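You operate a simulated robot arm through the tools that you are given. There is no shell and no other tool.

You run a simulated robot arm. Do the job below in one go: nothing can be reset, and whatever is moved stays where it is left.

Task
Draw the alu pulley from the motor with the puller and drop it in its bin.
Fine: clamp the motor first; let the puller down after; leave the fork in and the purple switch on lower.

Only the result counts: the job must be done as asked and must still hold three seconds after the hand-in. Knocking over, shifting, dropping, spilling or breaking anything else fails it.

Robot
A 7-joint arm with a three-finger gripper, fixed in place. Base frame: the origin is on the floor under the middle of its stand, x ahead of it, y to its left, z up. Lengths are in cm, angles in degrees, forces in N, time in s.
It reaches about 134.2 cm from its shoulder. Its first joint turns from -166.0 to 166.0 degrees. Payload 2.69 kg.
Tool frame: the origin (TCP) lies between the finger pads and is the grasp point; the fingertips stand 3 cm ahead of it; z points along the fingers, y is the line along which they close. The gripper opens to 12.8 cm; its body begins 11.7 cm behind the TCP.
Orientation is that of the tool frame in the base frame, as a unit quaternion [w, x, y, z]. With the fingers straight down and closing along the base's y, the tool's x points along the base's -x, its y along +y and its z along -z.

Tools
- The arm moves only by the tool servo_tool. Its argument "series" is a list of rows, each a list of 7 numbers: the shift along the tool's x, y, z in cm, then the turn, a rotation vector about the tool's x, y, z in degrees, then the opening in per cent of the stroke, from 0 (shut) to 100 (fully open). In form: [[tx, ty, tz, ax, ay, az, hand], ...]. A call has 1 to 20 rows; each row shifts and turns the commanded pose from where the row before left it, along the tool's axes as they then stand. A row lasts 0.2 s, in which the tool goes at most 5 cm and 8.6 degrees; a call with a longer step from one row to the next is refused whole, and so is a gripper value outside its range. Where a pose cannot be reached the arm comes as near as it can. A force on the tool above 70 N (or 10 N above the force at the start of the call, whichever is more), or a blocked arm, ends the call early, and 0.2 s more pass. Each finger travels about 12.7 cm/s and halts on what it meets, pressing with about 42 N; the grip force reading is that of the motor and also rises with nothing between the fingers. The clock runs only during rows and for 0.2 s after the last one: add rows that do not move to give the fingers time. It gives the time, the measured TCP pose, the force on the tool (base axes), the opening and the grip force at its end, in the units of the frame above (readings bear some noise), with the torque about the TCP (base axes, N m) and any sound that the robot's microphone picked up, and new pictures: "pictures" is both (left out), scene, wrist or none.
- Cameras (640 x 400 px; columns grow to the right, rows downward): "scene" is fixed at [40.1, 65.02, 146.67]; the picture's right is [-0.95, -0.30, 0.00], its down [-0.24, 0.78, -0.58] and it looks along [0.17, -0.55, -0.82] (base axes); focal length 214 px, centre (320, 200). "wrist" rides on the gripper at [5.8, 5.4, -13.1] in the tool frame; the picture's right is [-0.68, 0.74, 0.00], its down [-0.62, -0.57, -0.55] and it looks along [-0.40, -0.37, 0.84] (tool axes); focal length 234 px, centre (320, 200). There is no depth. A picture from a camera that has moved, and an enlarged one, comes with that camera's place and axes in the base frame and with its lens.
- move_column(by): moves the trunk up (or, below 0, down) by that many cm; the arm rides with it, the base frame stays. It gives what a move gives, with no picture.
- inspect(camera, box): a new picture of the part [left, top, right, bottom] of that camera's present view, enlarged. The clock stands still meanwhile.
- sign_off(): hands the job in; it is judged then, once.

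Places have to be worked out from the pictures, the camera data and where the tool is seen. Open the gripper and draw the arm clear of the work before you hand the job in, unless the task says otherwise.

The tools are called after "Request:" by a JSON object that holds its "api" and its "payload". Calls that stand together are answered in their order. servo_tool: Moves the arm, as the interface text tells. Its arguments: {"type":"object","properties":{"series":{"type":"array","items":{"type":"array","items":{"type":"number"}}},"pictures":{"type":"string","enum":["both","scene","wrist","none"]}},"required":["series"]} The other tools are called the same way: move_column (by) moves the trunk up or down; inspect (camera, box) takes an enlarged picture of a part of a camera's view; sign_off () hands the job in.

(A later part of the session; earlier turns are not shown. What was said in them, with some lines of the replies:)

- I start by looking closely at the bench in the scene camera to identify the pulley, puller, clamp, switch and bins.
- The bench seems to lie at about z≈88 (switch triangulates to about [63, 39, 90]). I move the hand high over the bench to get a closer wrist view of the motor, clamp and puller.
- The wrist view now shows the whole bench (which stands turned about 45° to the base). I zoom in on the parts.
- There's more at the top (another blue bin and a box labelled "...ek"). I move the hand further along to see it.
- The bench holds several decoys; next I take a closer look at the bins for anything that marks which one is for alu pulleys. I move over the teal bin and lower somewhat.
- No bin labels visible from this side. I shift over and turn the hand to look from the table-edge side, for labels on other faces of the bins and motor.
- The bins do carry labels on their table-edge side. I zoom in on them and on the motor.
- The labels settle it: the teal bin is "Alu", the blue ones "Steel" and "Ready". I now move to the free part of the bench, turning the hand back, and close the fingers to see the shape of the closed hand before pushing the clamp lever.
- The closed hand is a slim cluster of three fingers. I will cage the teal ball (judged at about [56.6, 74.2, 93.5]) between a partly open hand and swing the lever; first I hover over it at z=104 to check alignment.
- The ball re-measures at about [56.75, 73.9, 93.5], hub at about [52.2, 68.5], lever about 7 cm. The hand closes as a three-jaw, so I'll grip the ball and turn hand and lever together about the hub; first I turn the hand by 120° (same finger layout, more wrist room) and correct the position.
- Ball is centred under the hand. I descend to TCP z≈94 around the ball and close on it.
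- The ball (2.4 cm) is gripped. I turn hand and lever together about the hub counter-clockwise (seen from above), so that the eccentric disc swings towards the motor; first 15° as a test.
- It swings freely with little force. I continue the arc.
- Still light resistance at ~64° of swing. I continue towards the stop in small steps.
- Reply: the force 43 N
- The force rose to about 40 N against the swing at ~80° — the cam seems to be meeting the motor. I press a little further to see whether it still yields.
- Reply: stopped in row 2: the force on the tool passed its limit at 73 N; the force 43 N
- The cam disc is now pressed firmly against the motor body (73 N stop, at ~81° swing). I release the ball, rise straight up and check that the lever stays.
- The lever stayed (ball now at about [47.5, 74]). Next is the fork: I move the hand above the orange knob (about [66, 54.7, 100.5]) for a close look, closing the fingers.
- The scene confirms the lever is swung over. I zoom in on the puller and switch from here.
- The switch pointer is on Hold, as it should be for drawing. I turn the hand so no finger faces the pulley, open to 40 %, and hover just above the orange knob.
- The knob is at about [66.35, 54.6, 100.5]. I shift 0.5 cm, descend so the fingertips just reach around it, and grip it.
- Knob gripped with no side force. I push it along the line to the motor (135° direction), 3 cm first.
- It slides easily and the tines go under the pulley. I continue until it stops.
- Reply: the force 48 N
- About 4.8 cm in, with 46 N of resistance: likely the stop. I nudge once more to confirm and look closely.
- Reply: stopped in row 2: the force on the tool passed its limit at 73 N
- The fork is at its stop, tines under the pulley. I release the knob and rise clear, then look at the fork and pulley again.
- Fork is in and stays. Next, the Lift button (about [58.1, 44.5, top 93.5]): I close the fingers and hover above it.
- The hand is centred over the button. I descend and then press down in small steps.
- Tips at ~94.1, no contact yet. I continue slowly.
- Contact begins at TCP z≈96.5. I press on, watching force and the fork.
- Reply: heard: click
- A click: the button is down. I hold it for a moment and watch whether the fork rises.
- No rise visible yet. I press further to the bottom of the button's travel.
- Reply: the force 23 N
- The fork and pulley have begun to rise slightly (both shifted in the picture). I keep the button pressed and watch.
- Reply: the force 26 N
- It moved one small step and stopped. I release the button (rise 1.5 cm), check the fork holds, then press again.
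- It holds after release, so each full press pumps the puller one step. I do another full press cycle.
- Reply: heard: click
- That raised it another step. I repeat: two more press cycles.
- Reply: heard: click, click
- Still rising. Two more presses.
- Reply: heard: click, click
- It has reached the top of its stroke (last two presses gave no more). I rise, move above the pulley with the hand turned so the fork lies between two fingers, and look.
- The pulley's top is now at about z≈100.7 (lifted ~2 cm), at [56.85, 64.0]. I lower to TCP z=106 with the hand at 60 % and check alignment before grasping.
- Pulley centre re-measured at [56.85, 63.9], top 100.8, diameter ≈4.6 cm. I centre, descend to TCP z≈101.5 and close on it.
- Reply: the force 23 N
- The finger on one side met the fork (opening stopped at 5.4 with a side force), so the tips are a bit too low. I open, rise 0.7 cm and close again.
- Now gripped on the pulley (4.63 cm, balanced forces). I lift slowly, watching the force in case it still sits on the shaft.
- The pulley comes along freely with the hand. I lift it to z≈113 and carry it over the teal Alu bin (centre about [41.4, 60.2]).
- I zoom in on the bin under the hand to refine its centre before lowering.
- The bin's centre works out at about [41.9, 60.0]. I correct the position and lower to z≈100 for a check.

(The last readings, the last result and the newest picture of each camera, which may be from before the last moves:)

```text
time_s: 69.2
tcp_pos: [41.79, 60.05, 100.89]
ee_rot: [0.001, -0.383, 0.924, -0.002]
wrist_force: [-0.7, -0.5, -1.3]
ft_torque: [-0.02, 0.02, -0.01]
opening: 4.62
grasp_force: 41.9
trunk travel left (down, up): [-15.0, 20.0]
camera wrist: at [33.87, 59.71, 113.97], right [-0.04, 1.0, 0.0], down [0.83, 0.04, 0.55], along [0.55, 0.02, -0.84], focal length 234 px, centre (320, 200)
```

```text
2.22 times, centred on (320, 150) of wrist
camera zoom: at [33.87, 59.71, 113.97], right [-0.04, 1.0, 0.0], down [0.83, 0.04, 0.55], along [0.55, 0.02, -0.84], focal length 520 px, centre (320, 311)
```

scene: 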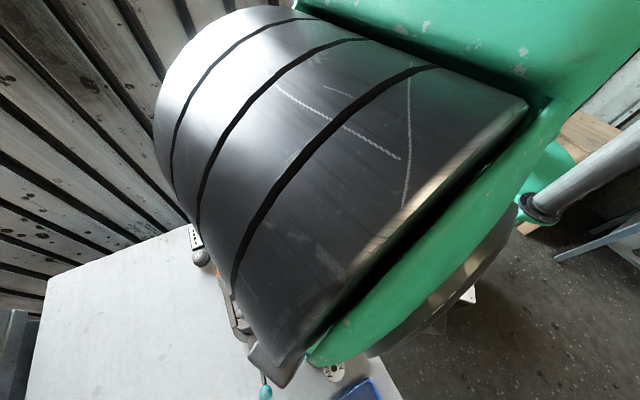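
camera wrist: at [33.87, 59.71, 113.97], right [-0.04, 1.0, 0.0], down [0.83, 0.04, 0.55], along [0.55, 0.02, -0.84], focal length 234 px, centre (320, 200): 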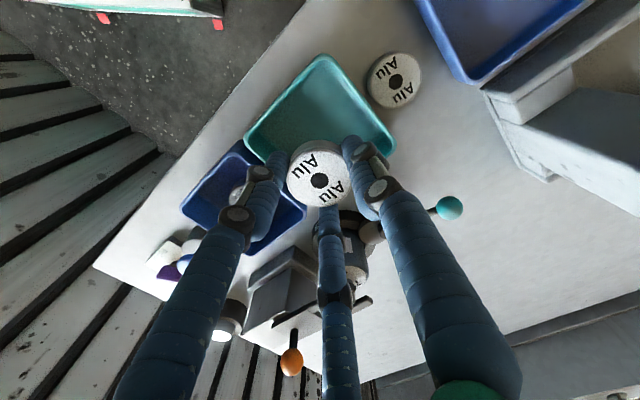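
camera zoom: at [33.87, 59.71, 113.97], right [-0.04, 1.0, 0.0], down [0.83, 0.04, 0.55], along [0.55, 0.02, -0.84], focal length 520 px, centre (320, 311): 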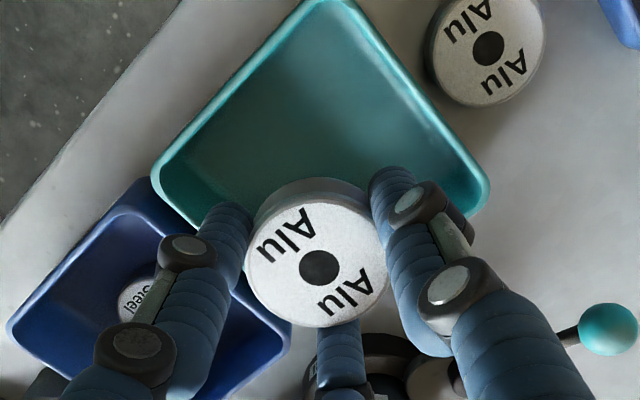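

The hand is centred over the bin ([41.8, 59.95]). I lower the pulley into the bin to TCP z≈94.

Request:
{"api": "servo_tool", "payload": {"series": [[0, 0, 2, 0, 0, 0, 25], [0, 0, 2, 0, 0, 0, 25], [0, 0, 1.5, 0, 0, 0, 25], [0, 0, 1, 0, 0, 0, 25], [0, 0, 0, 0, 0, 0, 25]], "pictures": "wrist"}}

Request:
{"api": "inspect", "payload": {"camera": "wrist", "box": [200, 40, 440, 260]}}

```text
time_s: 70.3
tcp_pos: [41.96, 60.04, 94.24]
ee_rot: [0.001, -0.384, 0.924, -0.001]
wrist_force: [0.2, -0.2, -0.5]
ft_torque: [-0.02, 0.01, 0.0]
opening: 4.59
grasp_force: 41.8
trunk travel left (down, up): [-15.0, 20.0]
camera wrist: at [33.94, 59.61, 107.43], right [-0.04, 1.0, 0.0], down [0.83, 0.04, 0.55], along [0.55, 0.02, -0.84], focal length 234 px, centre (320, 200)
```

wrist: 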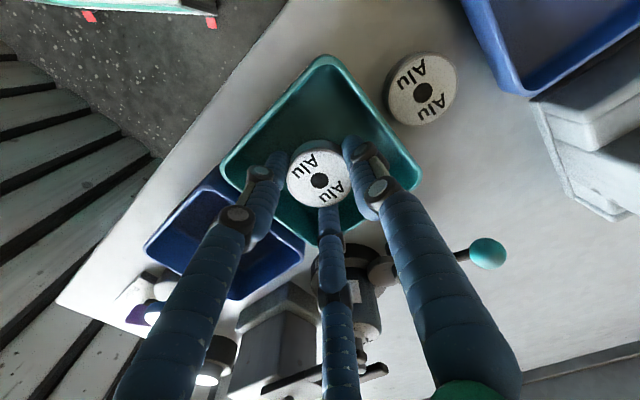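

```text
1.82 times, centred on (320, 150) of wrist
camera zoom: at [33.94, 59.61, 107.43], right [-0.04, 1.0, 0.0], down [0.83, 0.04, 0.55], along [0.55, 0.02, -0.84], focal length 426 px, centre (320, 291)
```

zoom: 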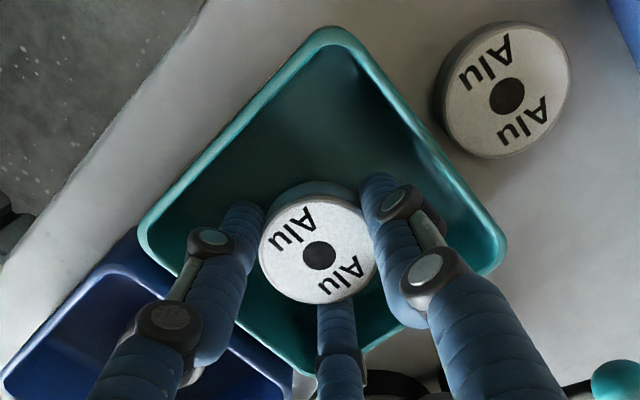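

The pulley is inside the bin walls. I lower another 1 cm and open gently to 45 %, then rise.

Request:
{"api": "servo_tool", "payload": {"series": [[0, 0, 0.5, 0, 0, 0, 25], [0, 0, 0.5, 0, 0, 0, 25], [0, 0, 0, 0, 0, 0, 25], [0, 0, 0, 0, 0, 0, 38], [0, 0, 0, 0, 0, 0, 45], [0, 0, 0, 0, 0, 0, 45], [0, 0, 0, 0, 0, 0, 45]], "pictures": "wrist"}}

Request:
{"api": "inspect", "payload": {"camera": "wrist", "box": [200, 40, 440, 260]}}

```text
time_s: 72.0
tcp_pos: [41.92, 60.02, 93.34]
ee_rot: [0.0, -0.384, 0.923, -0.002]
wrist_force: [-0.3, 0.3, -0.4]
ft_torque: [-0.01, -0.02, -0.04]
opening: 5.77
grasp_force: 0.1
trunk travel left (down, up): [-15.0, 20.0]
camera wrist: at [33.91, 59.61, 106.48], right [-0.04, 1.0, 0.0], down [0.83, 0.04, 0.55], along [0.55, 0.02, -0.84], focal length 234 px, centre (320, 200)
```

wrist: 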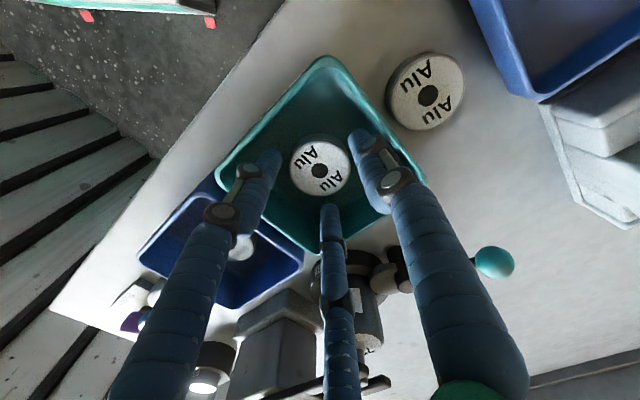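

```text
1.82 times, centred on (320, 150) of wrist
camera zoom: at [33.91, 59.61, 106.48], right [-0.04, 1.0, 0.0], down [0.83, 0.04, 0.55], along [0.55, 0.02, -0.84], focal length 426 px, centre (320, 291)
```

zoom: 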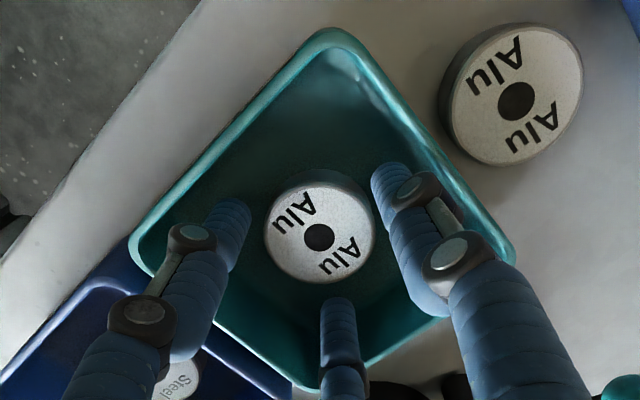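

The pulley lies flat in the Alu bin. I rise straight up and then go to above the purple switch with the hand closed, to look at it before turning it to Lower.

Request:
{"api": "servo_tool", "payload": {"series": [[0, 0, -1, 0, 0, 0, 45], [0, 0, -2, 0, 0, 0, 45], [0, 0, -4, 0, 0, 0, 45], [0, 0, -4.5, 0, 0, 0, 45], [0, 0, -4.5, 0, 0, 0, 45], [0, 0, -3.5, 0, 0, 0, 45], [-0.06, -4.15, 0, 0, 0, 0, 20], [-0.06, -4.15, 0, 0, 0, 0, 0], [-0.06, -4.15, 0, 0, 0, 0, 0], [-0.06, -4.15, 0, 0, 0, 0, 0], [-0.06, -4.15, 0, 0, 0, 0, 0], [-0.06, -4.15, 0, 0, 0, 0, 0], [-0.06, -4.15, 0, 0, 0, 0, 0], [-0.06, -4.15, 0, 0, 0, 0, 0], [0, 0, 0, 0, 0, 0, 0]], "pictures": "both"}}

Request:
{"api": "inspect", "payload": {"camera": "wrist", "box": [240, 40, 400, 180]}}

Request:
{"api": "inspect", "payload": {"camera": "scene", "box": [200, 200, 360, 370]}}

```text
time_s: 75.2
tcp_pos: [65.71, 37.01, 112.79]
ee_rot: [0.0, -0.383, 0.924, -0.001]
wrist_force: [0.9, -0.6, -0.5]
ft_torque: [-0.01, 0.07, -0.02]
opening: 0.19
grasp_force: 31.5
trunk travel left (down, up): [-15.0, 20.0]
camera wrist: at [57.76, 36.55, 126.0], right [-0.04, 1.0, 0.0], down [0.83, 0.04, 0.55], along [0.55, 0.02, -0.84], focal length 234 px, centre (320, 200)
```

scene: 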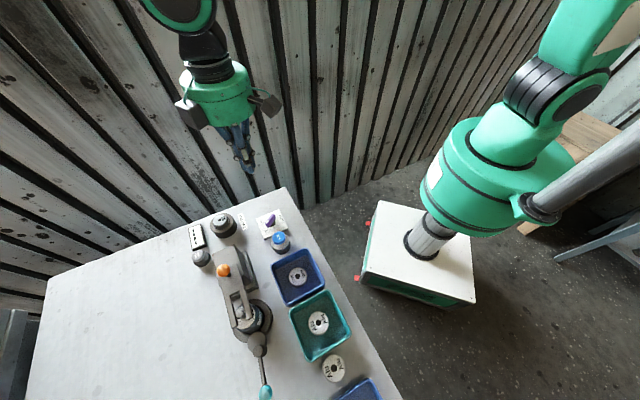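
wrist: 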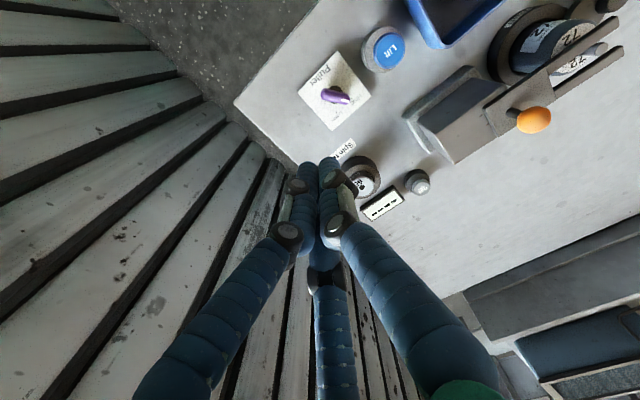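

```text
2.86 times, centred on (320, 110) of wrist
camera zoom: at [57.76, 36.55, 126.0], right [-0.04, 1.0, 0.0], down [0.83, 0.04, 0.55], along [0.55, 0.02, -0.84], focal length 669 px, centre (320, 457)
```

zoom: 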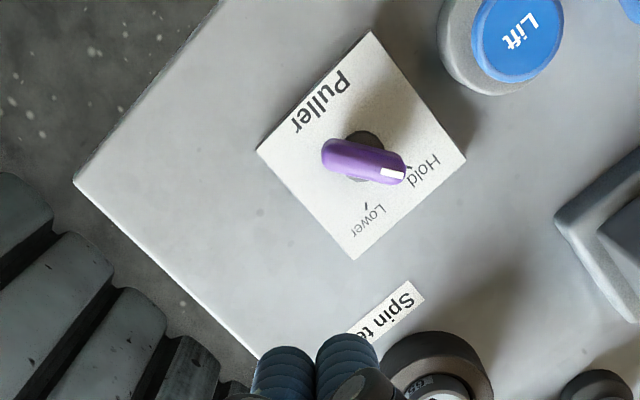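

```text
2.35 times, centred on (280, 285) of scene
camera zoom: at [40.1, 65.02, 146.67], right [-0.95, -0.3, 0.0], down [-0.24, 0.78, -0.58], along [0.17, -0.55, -0.82], focal length 505 px, centre (414, 0)
```

zoom: 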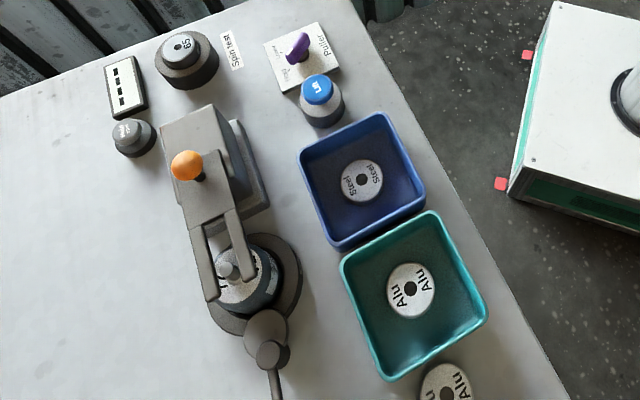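

The scene shows the pulley out, in the Alu bin, and the fork up around the bare shaft. The switch pivot is at about [63.6, 38.9], pointer at 77° (Hold), Lower at about 7°. I will push the handle's tail with the closed fingers from its +x side; first I descend beside it.

Request:
{"api": "servo_tool", "payload": {"series": [[-0.14, -0.7, 0, 0, 0, 0, 0], [0, 0, 4, 0, 0, 0, 0], [0, 0, 4, 0, 0, 0, 0], [0, 0, 4, 0, 0, 0, 0], [0, 0, 3, 0, 0, 0, 0], [0, 0, 2, 0, 0, 0, 0], [0, 0, 0, 0, 0, 0, 0]], "pictures": "both"}}

Request:
{"api": "inspect", "payload": {"camera": "wrist", "box": [240, 80, 400, 220]}}

```text
time_s: 76.8
tcp_pos: [66.34, 36.58, 95.95]
ee_rot: [0.001, -0.384, 0.923, -0.002]
wrist_force: [-0.1, -0.3, -0.4]
ft_torque: [0.0, 0.01, 0.02]
opening: 0.21
grasp_force: 31.3
trunk travel left (down, up): [-15.0, 20.0]
camera wrist: at [58.34, 36.13, 109.1], right [-0.04, 1.0, 0.0], down [0.83, 0.04, 0.55], along [0.55, 0.02, -0.84], focal length 234 px, centre (320, 200)
```

scene: 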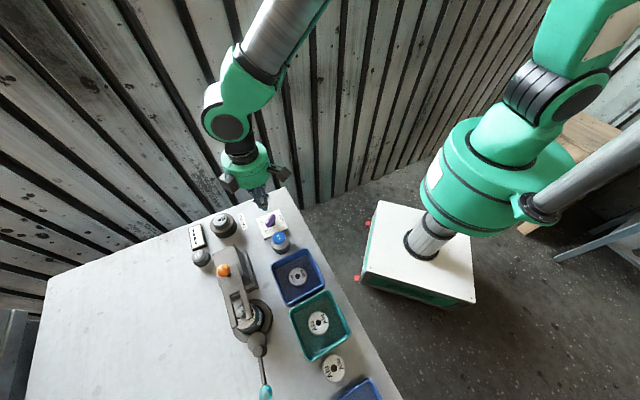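
wrist: 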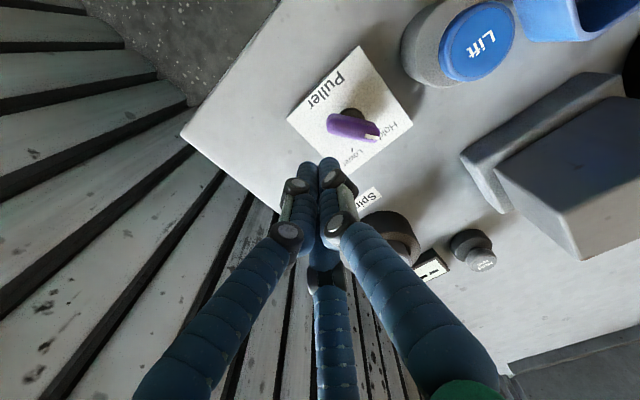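

```text
2.86 times, centred on (320, 150) of wrist
camera zoom: at [58.34, 36.13, 109.1], right [-0.04, 1.0, 0.0], down [0.83, 0.04, 0.55], along [0.55, 0.02, -0.84], focal length 669 px, centre (320, 343)
```

zoom: 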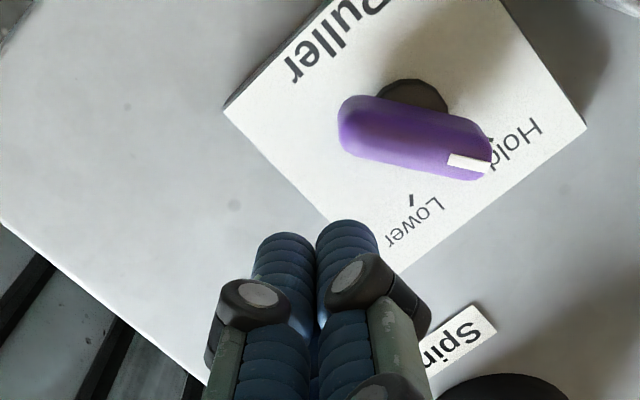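

The geometry agrees (handle centre [63.6, 38.85], z≈90.5, tail end at [63.0, 36.8]). I lower the tips to ≈89.6 beside the tail.

Request:
{"api": "servo_tool", "payload": {"series": [[0, 0, 1.5, 0, 0, 0, 0], [0, 0, 1.0, 0, 0, 0, 0], [0, 0, 0.5, 0, 0, 0, 0], [0, 0, 0.3, 0, 0, 0, 0], [0, 0, 0, 0, 0, 0, 0]], "pictures": "wrist"}}

Request:
{"api": "inspect", "payload": {"camera": "wrist", "box": [240, 80, 400, 220]}}

```text
time_s: 78.0
tcp_pos: [66.3, 36.61, 92.73]
ee_rot: [0.0, -0.383, 0.924, -0.002]
wrist_force: [-0.5, 0.3, 0.0]
ft_torque: [0.02, -0.03, 0.01]
opening: 0.2
grasp_force: 31.3
trunk travel left (down, up): [-15.0, 20.0]
camera wrist: at [58.33, 36.12, 105.8], right [-0.04, 1.0, 0.0], down [0.83, 0.04, 0.55], along [0.55, 0.02, -0.84], focal length 234 px, centre (320, 200)
```

wrist: 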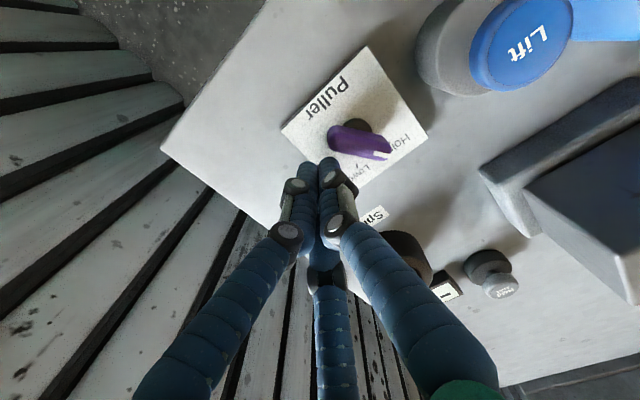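

```text
2.86 times, centred on (320, 150) of wrist
camera zoom: at [58.33, 36.12, 105.8], right [-0.04, 1.0, 0.0], down [0.83, 0.04, 0.55], along [0.55, 0.02, -0.84], focal length 669 px, centre (320, 343)
```

zoom: 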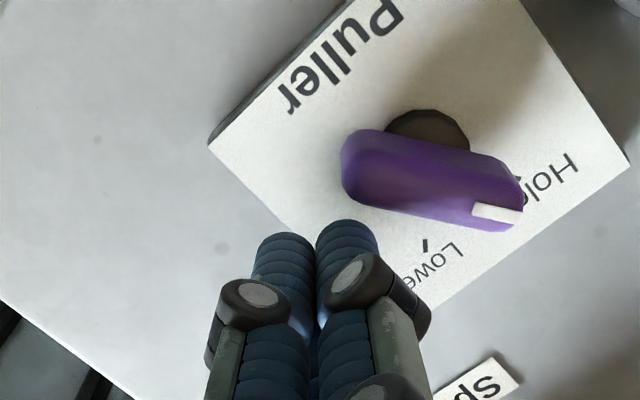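

The tips are beside the tail without contact. I sweep towards −x in small steps, following the tail's arc.

Request:
{"api": "servo_tool", "payload": {"series": [[0.18, 0.53, 0, 0, 0, 0, 0], [0.18, 0.53, 0, 0, 0, 0, 0], [0.39, 0.25, 0, 0, 0, 0, 0], [0.39, 0.25, 0, 0, 0, 0, 0], [0, 0, 0, 0, 0, 0, 0]], "pictures": "wrist"}}

Request:
{"api": "inspect", "payload": {"camera": "wrist", "box": [240, 80, 400, 220]}}

```text
time_s: 79.2
tcp_pos: [64.33, 36.85, 92.71]
ee_rot: [0.0, -0.384, 0.923, -0.002]
wrist_force: [0.6, -3.7, -0.3]
ft_torque: [-0.02, 0.02, 0.03]
opening: 0.21
grasp_force: 32.1
trunk travel left (down, up): [-15.0, 20.0]
camera wrist: at [56.39, 36.41, 105.82], right [-0.04, 1.0, 0.0], down [0.83, 0.04, 0.55], along [0.55, 0.02, -0.84], focal length 234 px, centre (320, 200)
```

wrist: 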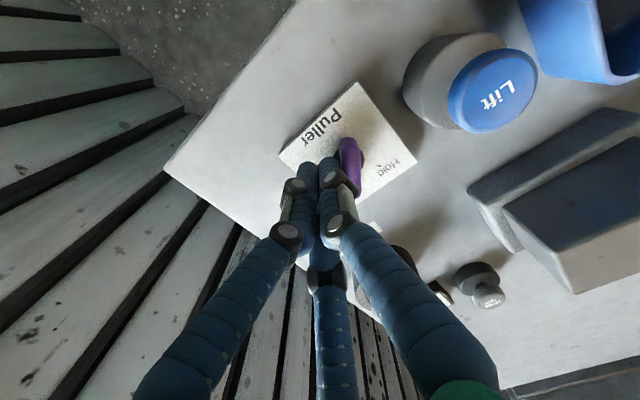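

```text
2.86 times, centred on (320, 150) of wrist
camera zoom: at [56.39, 36.41, 105.82], right [-0.04, 1.0, 0.0], down [0.83, 0.04, 0.55], along [0.55, 0.02, -0.84], focal length 669 px, centre (320, 343)
```

zoom: 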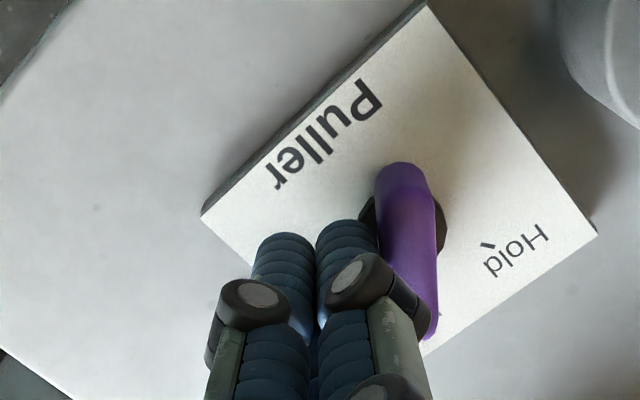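

The handle has already turned to nearly the Lower direction. I check the scene for the puller's state and switch.

Request:
{"api": "inspect", "payload": {"camera": "scene", "box": [200, 200, 360, 370]}}

Request:
{"api": "inspect", "payload": {"camera": "scene", "box": [240, 190, 310, 240]}}

```text
2.35 times, centred on (280, 285) of scene
camera zoom: at [40.1, 65.02, 146.67], right [-0.95, -0.3, 0.0], down [-0.24, 0.78, -0.58], along [0.17, -0.55, -0.82], focal length 505 px, centre (414, 0)
```

zoom: 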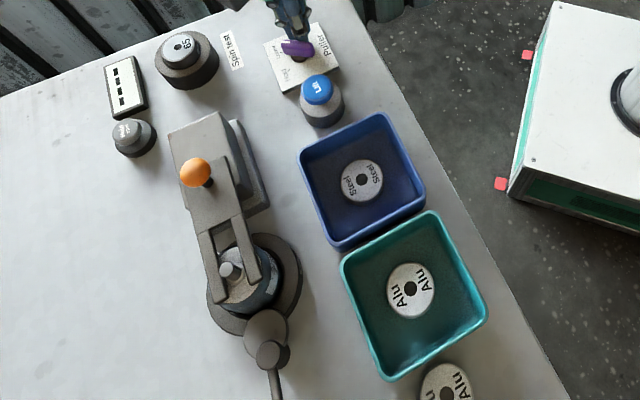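

```text
8.00 times, centred on (275, 215) of scene
camera zoom: at [40.1, 65.02, 146.67], right [-0.95, -0.3, 0.0], down [-0.24, 0.78, -0.58], along [0.17, -0.55, -0.82], focal length 1716 px, centre (680, 80)
```

zoom: 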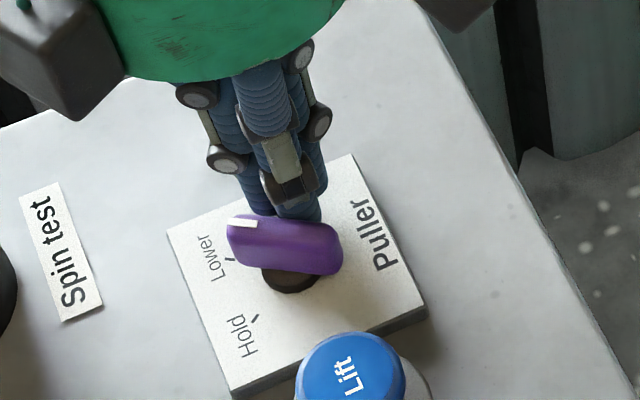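

The fork has come down and the pointer is close to Lower. To seat it fully I shift to the tail's side and nudge the tail a little further.

Request:
{"api": "servo_tool", "payload": {"series": [[0.21, -0.21, 0, 0, 0, 0, 0], [0.21, -0.21, 0, 0, 0, 0, 0], [0.37, 0.37, 0, 0, 0, 0, 0], [0.37, 0.37, 0, 0, 0, 0, 0], [0.37, 0.37, 0, 0, 0, 0, 0], [0.37, 0.37, 0, 0, 0, 0, 0], [0, 0, 0, 0, 0, 0, 0]], "pictures": "wrist"}}

Request:
{"api": "inspect", "payload": {"camera": "wrist", "box": [240, 80, 400, 220]}}

Request:
{"api": "inspect", "payload": {"camera": "scene", "box": [240, 190, 310, 240]}}

```text
time_s: 80.8
tcp_pos: [62.36, 36.14, 92.67]
ee_rot: [0.001, -0.383, 0.924, -0.001]
wrist_force: [-0.6, -0.2, 0.5]
ft_torque: [0.01, -0.02, 0.01]
opening: 0.2
grasp_force: 31.4
trunk travel left (down, up): [-15.0, 20.0]
camera wrist: at [54.35, 35.83, 105.8], right [-0.04, 1.0, 0.0], down [0.83, 0.04, 0.55], along [0.55, 0.02, -0.84], focal length 234 px, centre (320, 200)
```

wrist: 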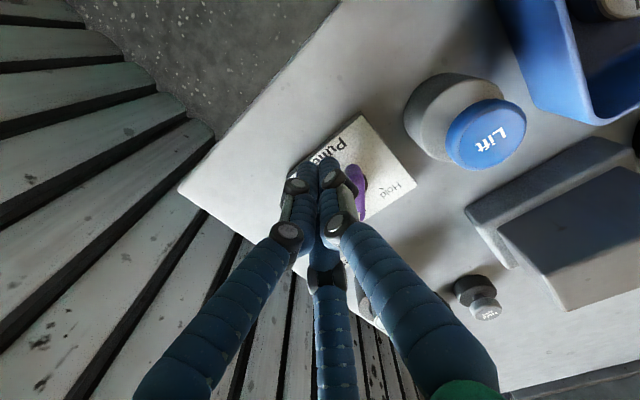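

```text
2.86 times, centred on (320, 150) of wrist
camera zoom: at [54.35, 35.83, 105.8], right [-0.04, 1.0, 0.0], down [0.83, 0.04, 0.55], along [0.55, 0.02, -0.84], focal length 669 px, centre (320, 343)
```

zoom: 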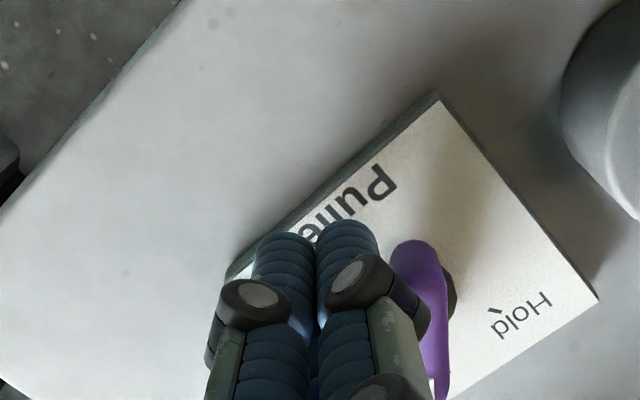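

```text
8.00 times, centred on (275, 215) of scene
camera zoom: at [40.1, 65.02, 146.67], right [-0.95, -0.3, 0.0], down [-0.24, 0.78, -0.58], along [0.17, -0.55, -0.82], focal length 1716 px, centre (680, 80)
```

zoom: 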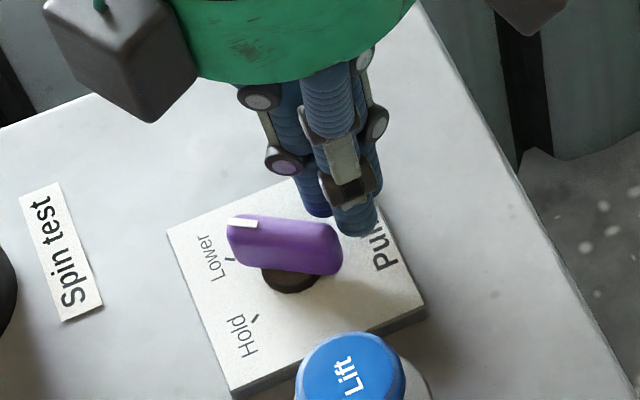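

The handle stays put without contact. I nudge +y gently against the tail.

Request:
{"api": "servo_tool", "payload": {"series": [[-0.14, 0.14, 0, 0, 0, 0, 0], [-0.14, 0.14, 0, 0, 0, 0, 0], [-0.14, 0.14, 0, 0, 0, 0, 0], [-0.11, 0.11, 0, 0, 0, 0, 0], [0, 0, 0, 0, 0, 0, 0]], "pictures": "none"}}

Request:
{"api": "inspect", "payload": {"camera": "scene", "box": [240, 190, 310, 240]}}

```text
time_s: 82.0
tcp_pos: [61.69, 36.67, 92.54]
ee_rot: [-0.003, -0.383, 0.924, -0.002]
wrist_force: [-41.2, -22.0, 3.8]
ft_torque: [-0.45, 0.57, 0.52]
opening: 0.2
grasp_force: 31.8
trunk travel left (down, up): [-15.0, 20.0]
```

```text
8.00 times, centred on (275, 215) of scene
camera zoom: at [40.1, 65.02, 146.67], right [-0.95, -0.3, 0.0], down [-0.24, 0.78, -0.58], along [0.17, -0.55, -0.82], focal length 1716 px, centre (680, 80)
```

zoom: 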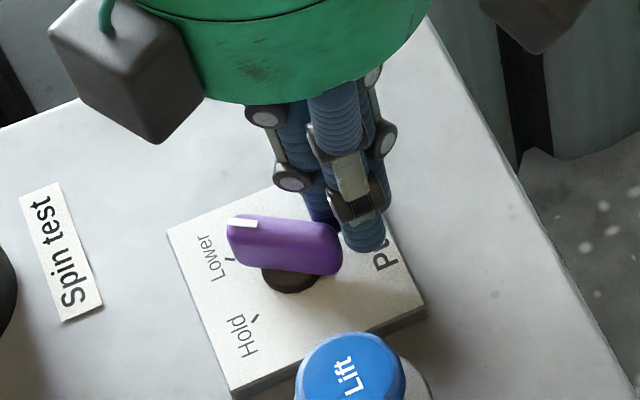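

The handle doesn't yield at 47 N: it is at its Lower stop. I back away from it and rise clear.

Request:
{"api": "servo_tool", "payload": {"series": [[0.32, -0.1, 0, 0, 0, 0, 0], [0.32, -0.3, 0, 0, 0, 0, 0], [0.3, -0.4, 0, 0, 0, 0, 0], [0, 0, 0, 0, 0, 0, 0], [0, 0, -1.5, 0, 0, 0, 0], [0, 0, -3.5, 0, 0, 0, 0], [0, 0, -4.5, 0, 0, 0, 0], [0, 0, -4.5, 0, 0, 0, 0], [0, 0, -4.5, 0, 0, 0, 0], [0, 0, -2, 0, 0, 0, 0]], "pictures": "both"}}

Request:
{"api": "inspect", "payload": {"camera": "scene", "box": [240, 190, 310, 240]}}

Request:
{"api": "inspect", "payload": {"camera": "scene", "box": [190, 220, 310, 360]}}

Request:
{"api": "inspect", "payload": {"camera": "wrist", "box": [260, 40, 480, 200]}}

```text
time_s: 84.2
tcp_pos: [62.17, 35.66, 113.3]
ee_rot: [0.0, -0.384, 0.923, -0.001]
wrist_force: [0.3, -0.2, -0.1]
ft_torque: [0.04, 0.01, 0.0]
opening: 0.21
grasp_force: 31.0
trunk travel left (down, up): [-15.0, 20.0]
camera wrist: at [54.2, 35.24, 126.4], right [-0.04, 1.0, 0.0], down [0.83, 0.04, 0.55], along [0.55, 0.02, -0.84], focal length 234 px, centre (320, 200)
```

scene: 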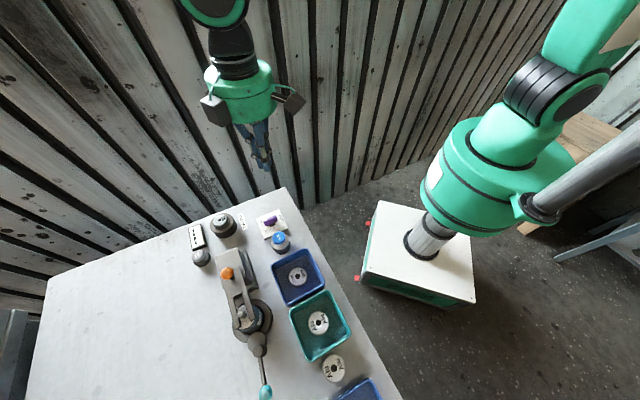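
wrist: 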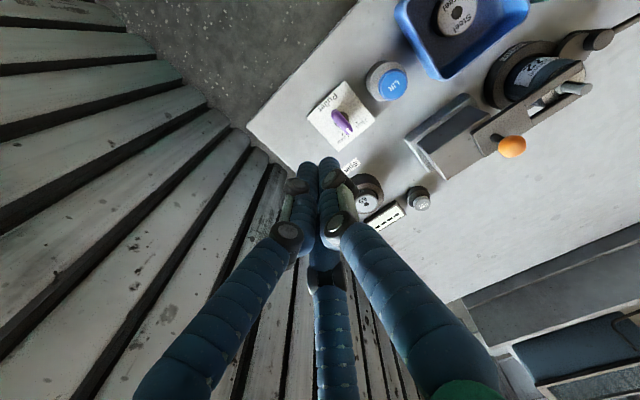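

```text
8.00 times, centred on (275, 215) of scene
camera zoom: at [40.1, 65.02, 146.67], right [-0.95, -0.3, 0.0], down [-0.24, 0.78, -0.58], along [0.17, -0.55, -0.82], focal length 1716 px, centre (680, 80)
```

zoom: 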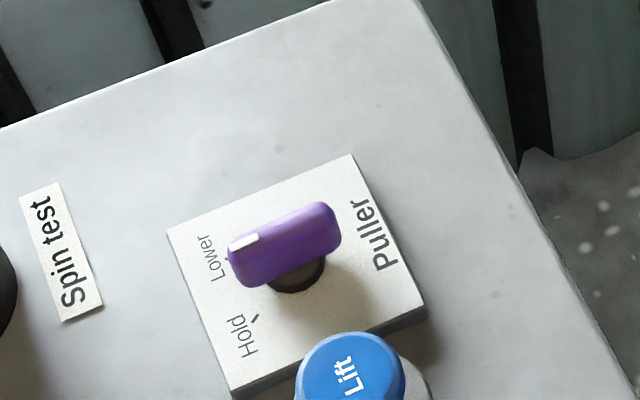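

```text
2.86 times, centred on (250, 290) of scene
camera zoom: at [40.1, 65.02, 146.67], right [-0.95, -0.3, 0.0], down [-0.24, 0.78, -0.58], along [0.17, -0.55, -0.82], focal length 613 px, centre (520, -57)
```

zoom: 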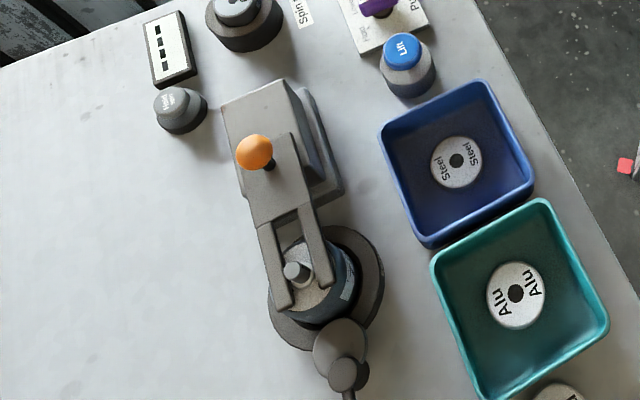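

```text
2.50 times, centred on (370, 120) of wrist
camera zoom: at [54.2, 35.24, 126.4], right [-0.04, 1.0, 0.0], down [0.83, 0.04, 0.55], along [0.55, 0.02, -0.84], focal length 585 px, centre (195, 400)
```

zoom: 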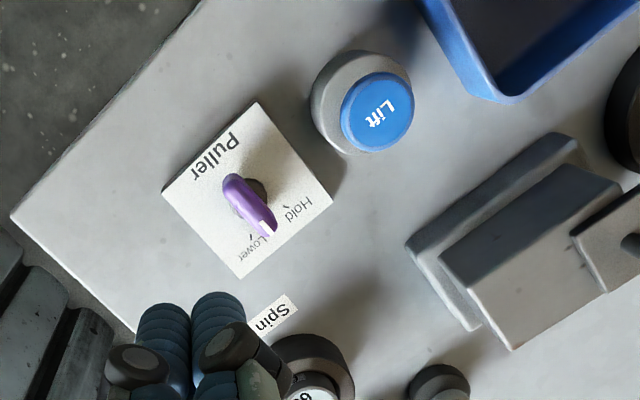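

Backing off dragged the tail: the pointer is now at about 41°, midway. The puller itself is down. I'll repeat the push that left it cleanly before: descend at about [65, 35.5], beside the handle's flank.

Request:
{"api": "servo_tool", "payload": {"series": [[-1.84, -2.12, 0, 0, 0, 0, 0], [0, 0, 4.5, 0, 0, 0, 0], [0, 0, 4.5, 0, 0, 0, 0], [0, 0, 4.5, 0, 0, 0, 0], [0, 0, 4, 0, 0, 0, 0], [0, 0, 2, 0, 0, 0, 0], [0, 0, 1.1, 0, 0, 0, 0], [0, 0, 0, 0, 0, 0, 0]], "pictures": "wrist"}}

Request:
{"api": "inspect", "payload": {"camera": "wrist", "box": [240, 80, 400, 220]}}

Request:
{"api": "inspect", "payload": {"camera": "scene", "box": [240, 190, 310, 240]}}

```text
time_s: 86.0
tcp_pos: [65.12, 35.66, 92.57]
ee_rot: [0.001, -0.384, 0.923, -0.003]
wrist_force: [-0.6, -0.2, 0.1]
ft_torque: [0.01, -0.03, 0.02]
opening: 0.21
grasp_force: 31.0
trunk travel left (down, up): [-15.0, 20.0]
camera wrist: at [57.07, 35.19, 105.72], right [-0.04, 1.0, 0.0], down [0.83, 0.04, 0.55], along [0.55, 0.02, -0.83], focal length 234 px, centre (320, 200)
```

wrist: 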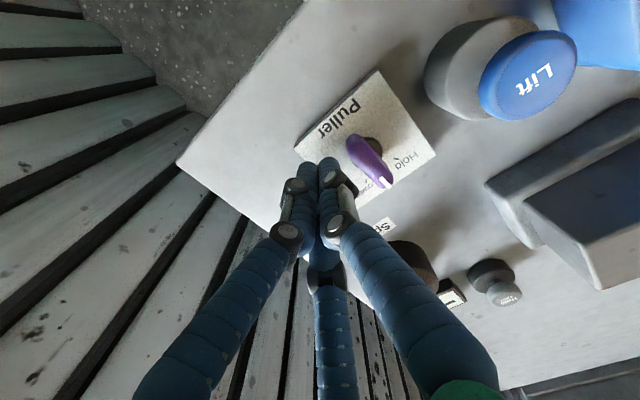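

```text
2.86 times, centred on (320, 150) of wrist
camera zoom: at [57.07, 35.19, 105.72], right [-0.04, 1.0, 0.0], down [0.83, 0.04, 0.55], along [0.55, 0.02, -0.83], focal length 669 px, centre (320, 343)
```

zoom: 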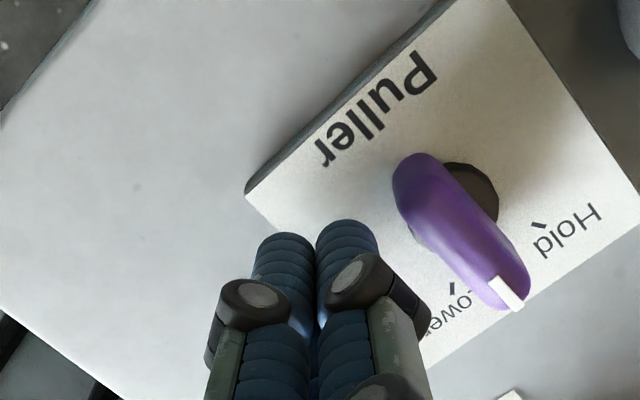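

```text
8.00 times, centred on (275, 215) of scene
camera zoom: at [40.1, 65.02, 146.67], right [-0.95, -0.3, 0.0], down [-0.24, 0.78, -0.58], along [0.17, -0.55, -0.82], focal length 1716 px, centre (680, 80)
```

zoom: 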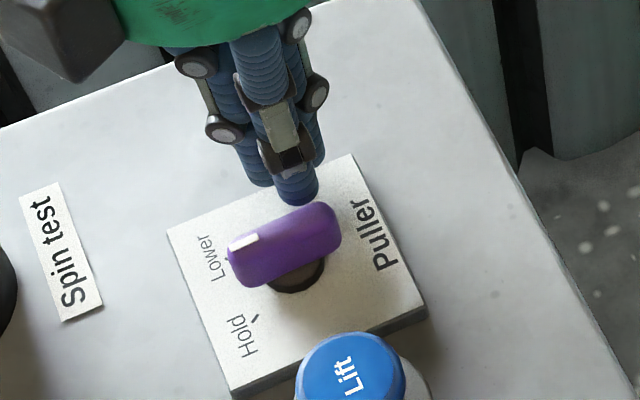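

I push the flank along towards [63.2, 36.75] in small steps.

Request:
{"api": "servo_tool", "payload": {"series": [[0.094, 0.353, 0, 0, 0, 0, 0], [0.094, 0.353, 0, 0, 0, 0, 0], [0.094, 0.353, 0, 0, 0, 0, 0], [0.094, 0.353, 0, 0, 0, 0, 0], [0.094, 0.353, 0, 0, 0, 0, 0], [0.094, 0.353, 0, 0, 0, 0, 0], [0, 0, 0, 0, 0, 0, 0]], "pictures": "wrist"}}

Request:
{"api": "inspect", "payload": {"camera": "wrist", "box": [240, 80, 400, 220]}}

Request:
{"api": "inspect", "payload": {"camera": "scene", "box": [240, 190, 310, 240]}}

```text
time_s: 87.5
tcp_pos: [63.14, 36.55, 92.57]
ee_rot: [0.001, -0.384, 0.924, -0.001]
wrist_force: [3.3, -5.8, -1.0]
ft_torque: [-0.05, -0.07, 0.01]
opening: 0.2
grasp_force: 30.8
trunk travel left (down, up): [-15.0, 20.0]
camera wrist: at [55.18, 36.2, 105.69], right [-0.04, 1.0, 0.0], down [0.83, 0.04, 0.55], along [0.55, 0.02, -0.84], focal length 234 px, centre (320, 200)
```

wrist: 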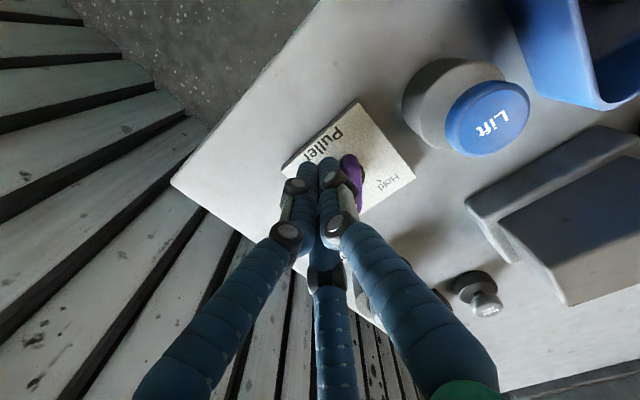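

```text
2.86 times, centred on (320, 150) of wrist
camera zoom: at [55.18, 36.2, 105.69], right [-0.04, 1.0, 0.0], down [0.83, 0.04, 0.55], along [0.55, 0.02, -0.84], focal length 669 px, centre (320, 343)
```

zoom: 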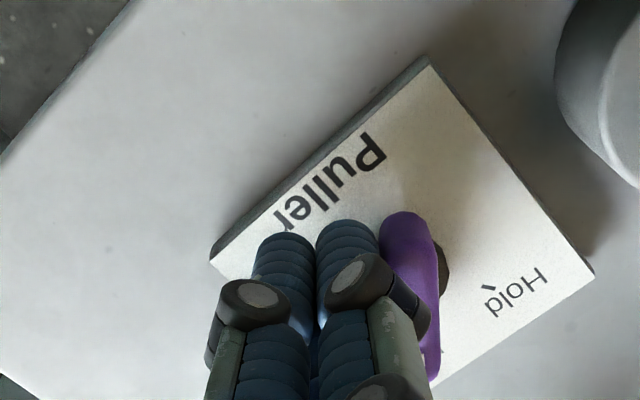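

```text
8.00 times, centred on (275, 215) of scene
camera zoom: at [40.1, 65.02, 146.67], right [-0.95, -0.3, 0.0], down [-0.24, 0.78, -0.58], along [0.17, -0.55, -0.82], focal length 1716 px, centre (680, 80)
```

zoom: 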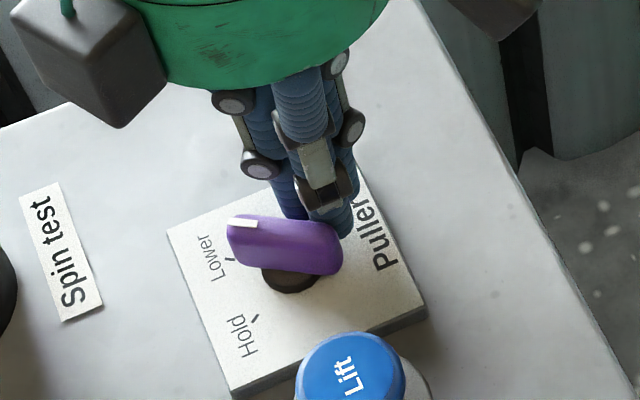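

The pointer is back at its Lower stop, pressed with ~7 N. I press a touch more, then back straight away from the flank (−y, slightly +x) and check before rising.

Request:
{"api": "servo_tool", "payload": {"series": [[-0.1, 0.1, 0, 0, 0, 0, 0], [0, 0, 0, 0, 0, 0, 0], [0.17, -0.28, 0, 0, 0, 0, 0], [0.17, -0.28, 0, 0, 0, 0, 0], [0.17, -0.28, 0, 0, 0, 0, 0], [0.17, -0.28, 0, 0, 0, 0, 0], [0.17, -0.28, 0, 0, 0, 0, 0], [0.17, -0.28, 0, 0, 0, 0, 0], [0, 0, 0, 0, 0, 0, 0]], "pictures": "none"}}

Request:
{"api": "inspect", "payload": {"camera": "scene", "box": [240, 190, 310, 240]}}

Request:
{"api": "inspect", "payload": {"camera": "wrist", "box": [240, 80, 400, 220]}}

```text
time_s: 89.5
tcp_pos: [63.57, 34.79, 92.65]
ee_rot: [0.001, -0.384, 0.923, -0.002]
wrist_force: [-0.4, -0.3, 0.9]
ft_torque: [-0.04, -0.02, -0.02]
opening: 0.2
grasp_force: 31.5
trunk travel left (down, up): [-15.0, 20.0]
```

```text
8.00 times, centred on (275, 215) of scene
camera zoom: at [40.1, 65.02, 146.67], right [-0.95, -0.3, 0.0], down [-0.24, 0.78, -0.58], along [0.17, -0.55, -0.82], focal length 1716 px, centre (680, 80)
```

zoom: 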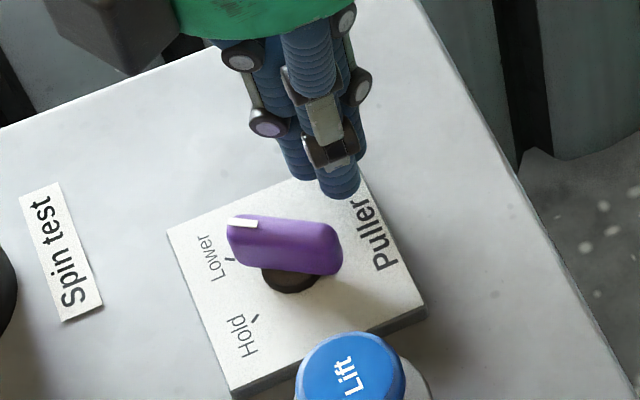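

```text
2.86 times, centred on (320, 150) of wrist
camera zoom: at [55.64, 34.47, 105.75], right [-0.04, 1.0, 0.0], down [0.83, 0.04, 0.55], along [0.55, 0.02, -0.84], focal length 669 px, centre (320, 343)
```

zoom: 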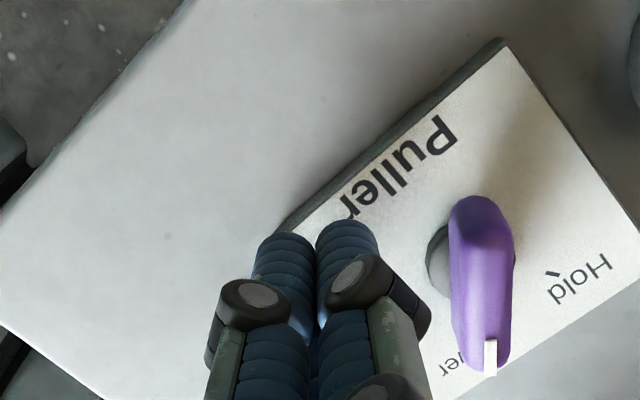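

Clean this time: the pointer sits on Lower and nothing touches it. I rise straight up, open the gripper and move back clear of the bench.

Request:
{"api": "servo_tool", "payload": {"series": [[0, 0, -2, 0, 0, 0, 0], [0, 0, -4, 0, 0, 0, 0], [0, 0, -4.5, 0, 0, 0, 0], [0, 0, -4.5, 0, 0, 0, 0], [0, 0, -4.5, 0, 0, 0, 0], [0, 0, -4.5, 0, 0, 0, 0], [0, 0, -4.5, 0, 0, 0, 40], [0, 0, -3, 0, 0, 0, 80], [0, 0, 0, 0, 0, 0, 100], [0, 0, 0, 0, 0, 0, 100]], "pictures": "both"}}

Request:
{"api": "inspect", "payload": {"camera": "scene", "box": [190, 200, 370, 400]}}

Request:
{"api": "inspect", "payload": {"camera": "scene", "box": [240, 190, 310, 240]}}

Request:
{"api": "inspect", "payload": {"camera": "scene", "box": [190, 220, 310, 360]}}

```text
time_s: 91.8
tcp_pos: [63.68, 34.91, 124.11]
ee_rot: [-0.001, -0.383, 0.924, -0.001]
wrist_force: [0.5, -0.1, 0.0]
ft_torque: [0.01, -0.01, -0.02]
opening: 12.82
grasp_force: 0.1
trunk travel left (down, up): [-15.0, 20.0]
camera wrist: at [55.64, 34.64, 137.24], right [-0.04, 1.0, 0.0], down [0.83, 0.04, 0.55], along [0.55, 0.02, -0.84], focal length 234 px, centre (320, 200)
```

scene: 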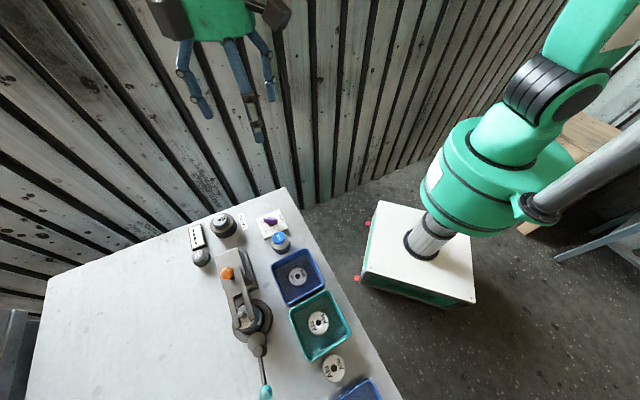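
wrist: 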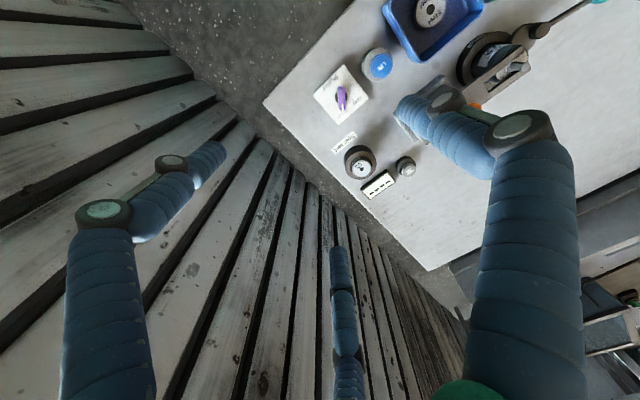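

```text
2.00 times, centred on (280, 300) of scene
camera zoom: at [40.1, 65.02, 146.67], right [-0.95, -0.3, 0.0], down [-0.24, 0.78, -0.58], along [0.17, -0.55, -0.82], focal length 429 px, centre (400, 0)
```

zoom: 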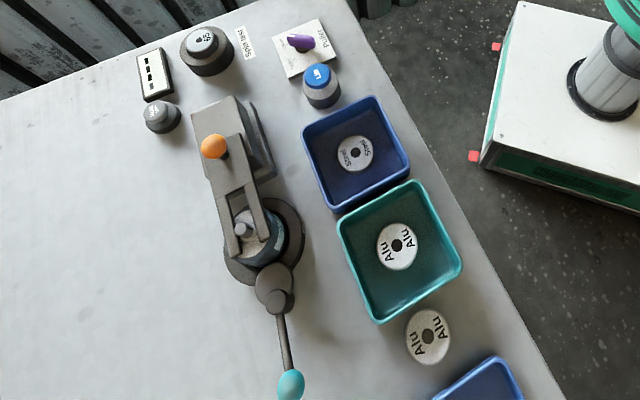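

```text
8.00 times, centred on (275, 215) of scene
camera zoom: at [40.1, 65.02, 146.67], right [-0.95, -0.3, 0.0], down [-0.24, 0.78, -0.58], along [0.17, -0.55, -0.82], focal length 1716 px, centre (680, 80)
```

zoom: 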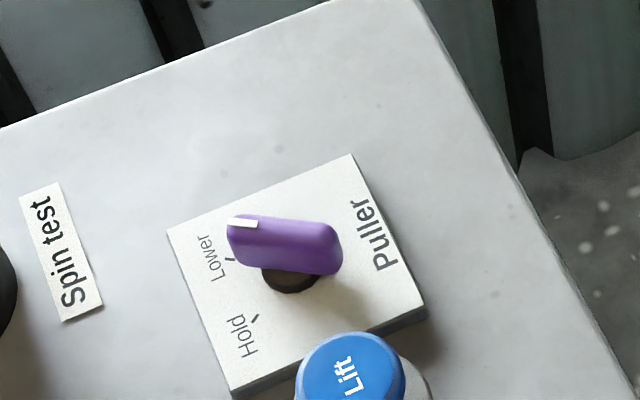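

```text
2.86 times, centred on (250, 290) of scene
camera zoom: at [40.1, 65.02, 146.67], right [-0.95, -0.3, 0.0], down [-0.24, 0.78, -0.58], along [0.17, -0.55, -0.82], focal length 613 px, centre (520, -57)
```

zoom: 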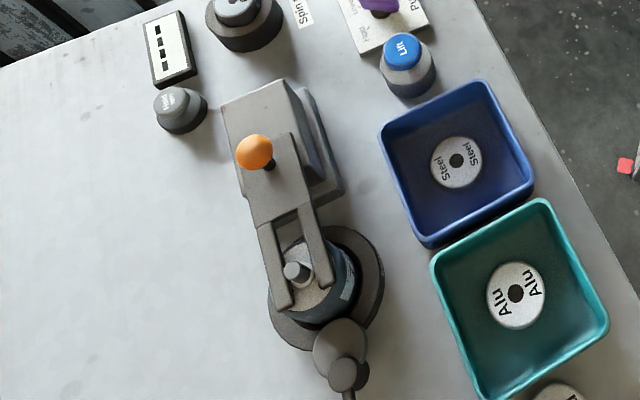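

Everything checks out: the pulley is in the Alu bin, the fork is in and lowered, the clamp is shut and the switch is on Lower. The open hand is well clear of the bench, so I hand in.

Request:
{"api": "sign_off", "payload": {}}

```text
The job is handed in.
```

The alu pulley is off the motor and lying flat in the teal bin labelled "Alu". I handed the job in without seeing the verdict.

- **Clamp:** I swung the clamp lever over first, until its cam pressed firmly against the motor. It is still shut.
- **Fork and puller:** I slid the fork in to its stop, then pumped the Lift button until the puller reached the top of its stroke. After the pulley was out I let the puller down, and the fork is still in.
- **Switch:** The purple switch is on Lower, at its stop. My first try lowered the puller, but backing off dragged the handle halfway back. I turned it to the stop again, and it held once the hand was clear.
- **First grasp:** The first try at gripping the pulley caught the side of the fork. I opened, rose slightly and gripped it cleanly. The fork did not move.

In the final pictures nothing else on the bench had been moved. The gripper is open and well above the work.
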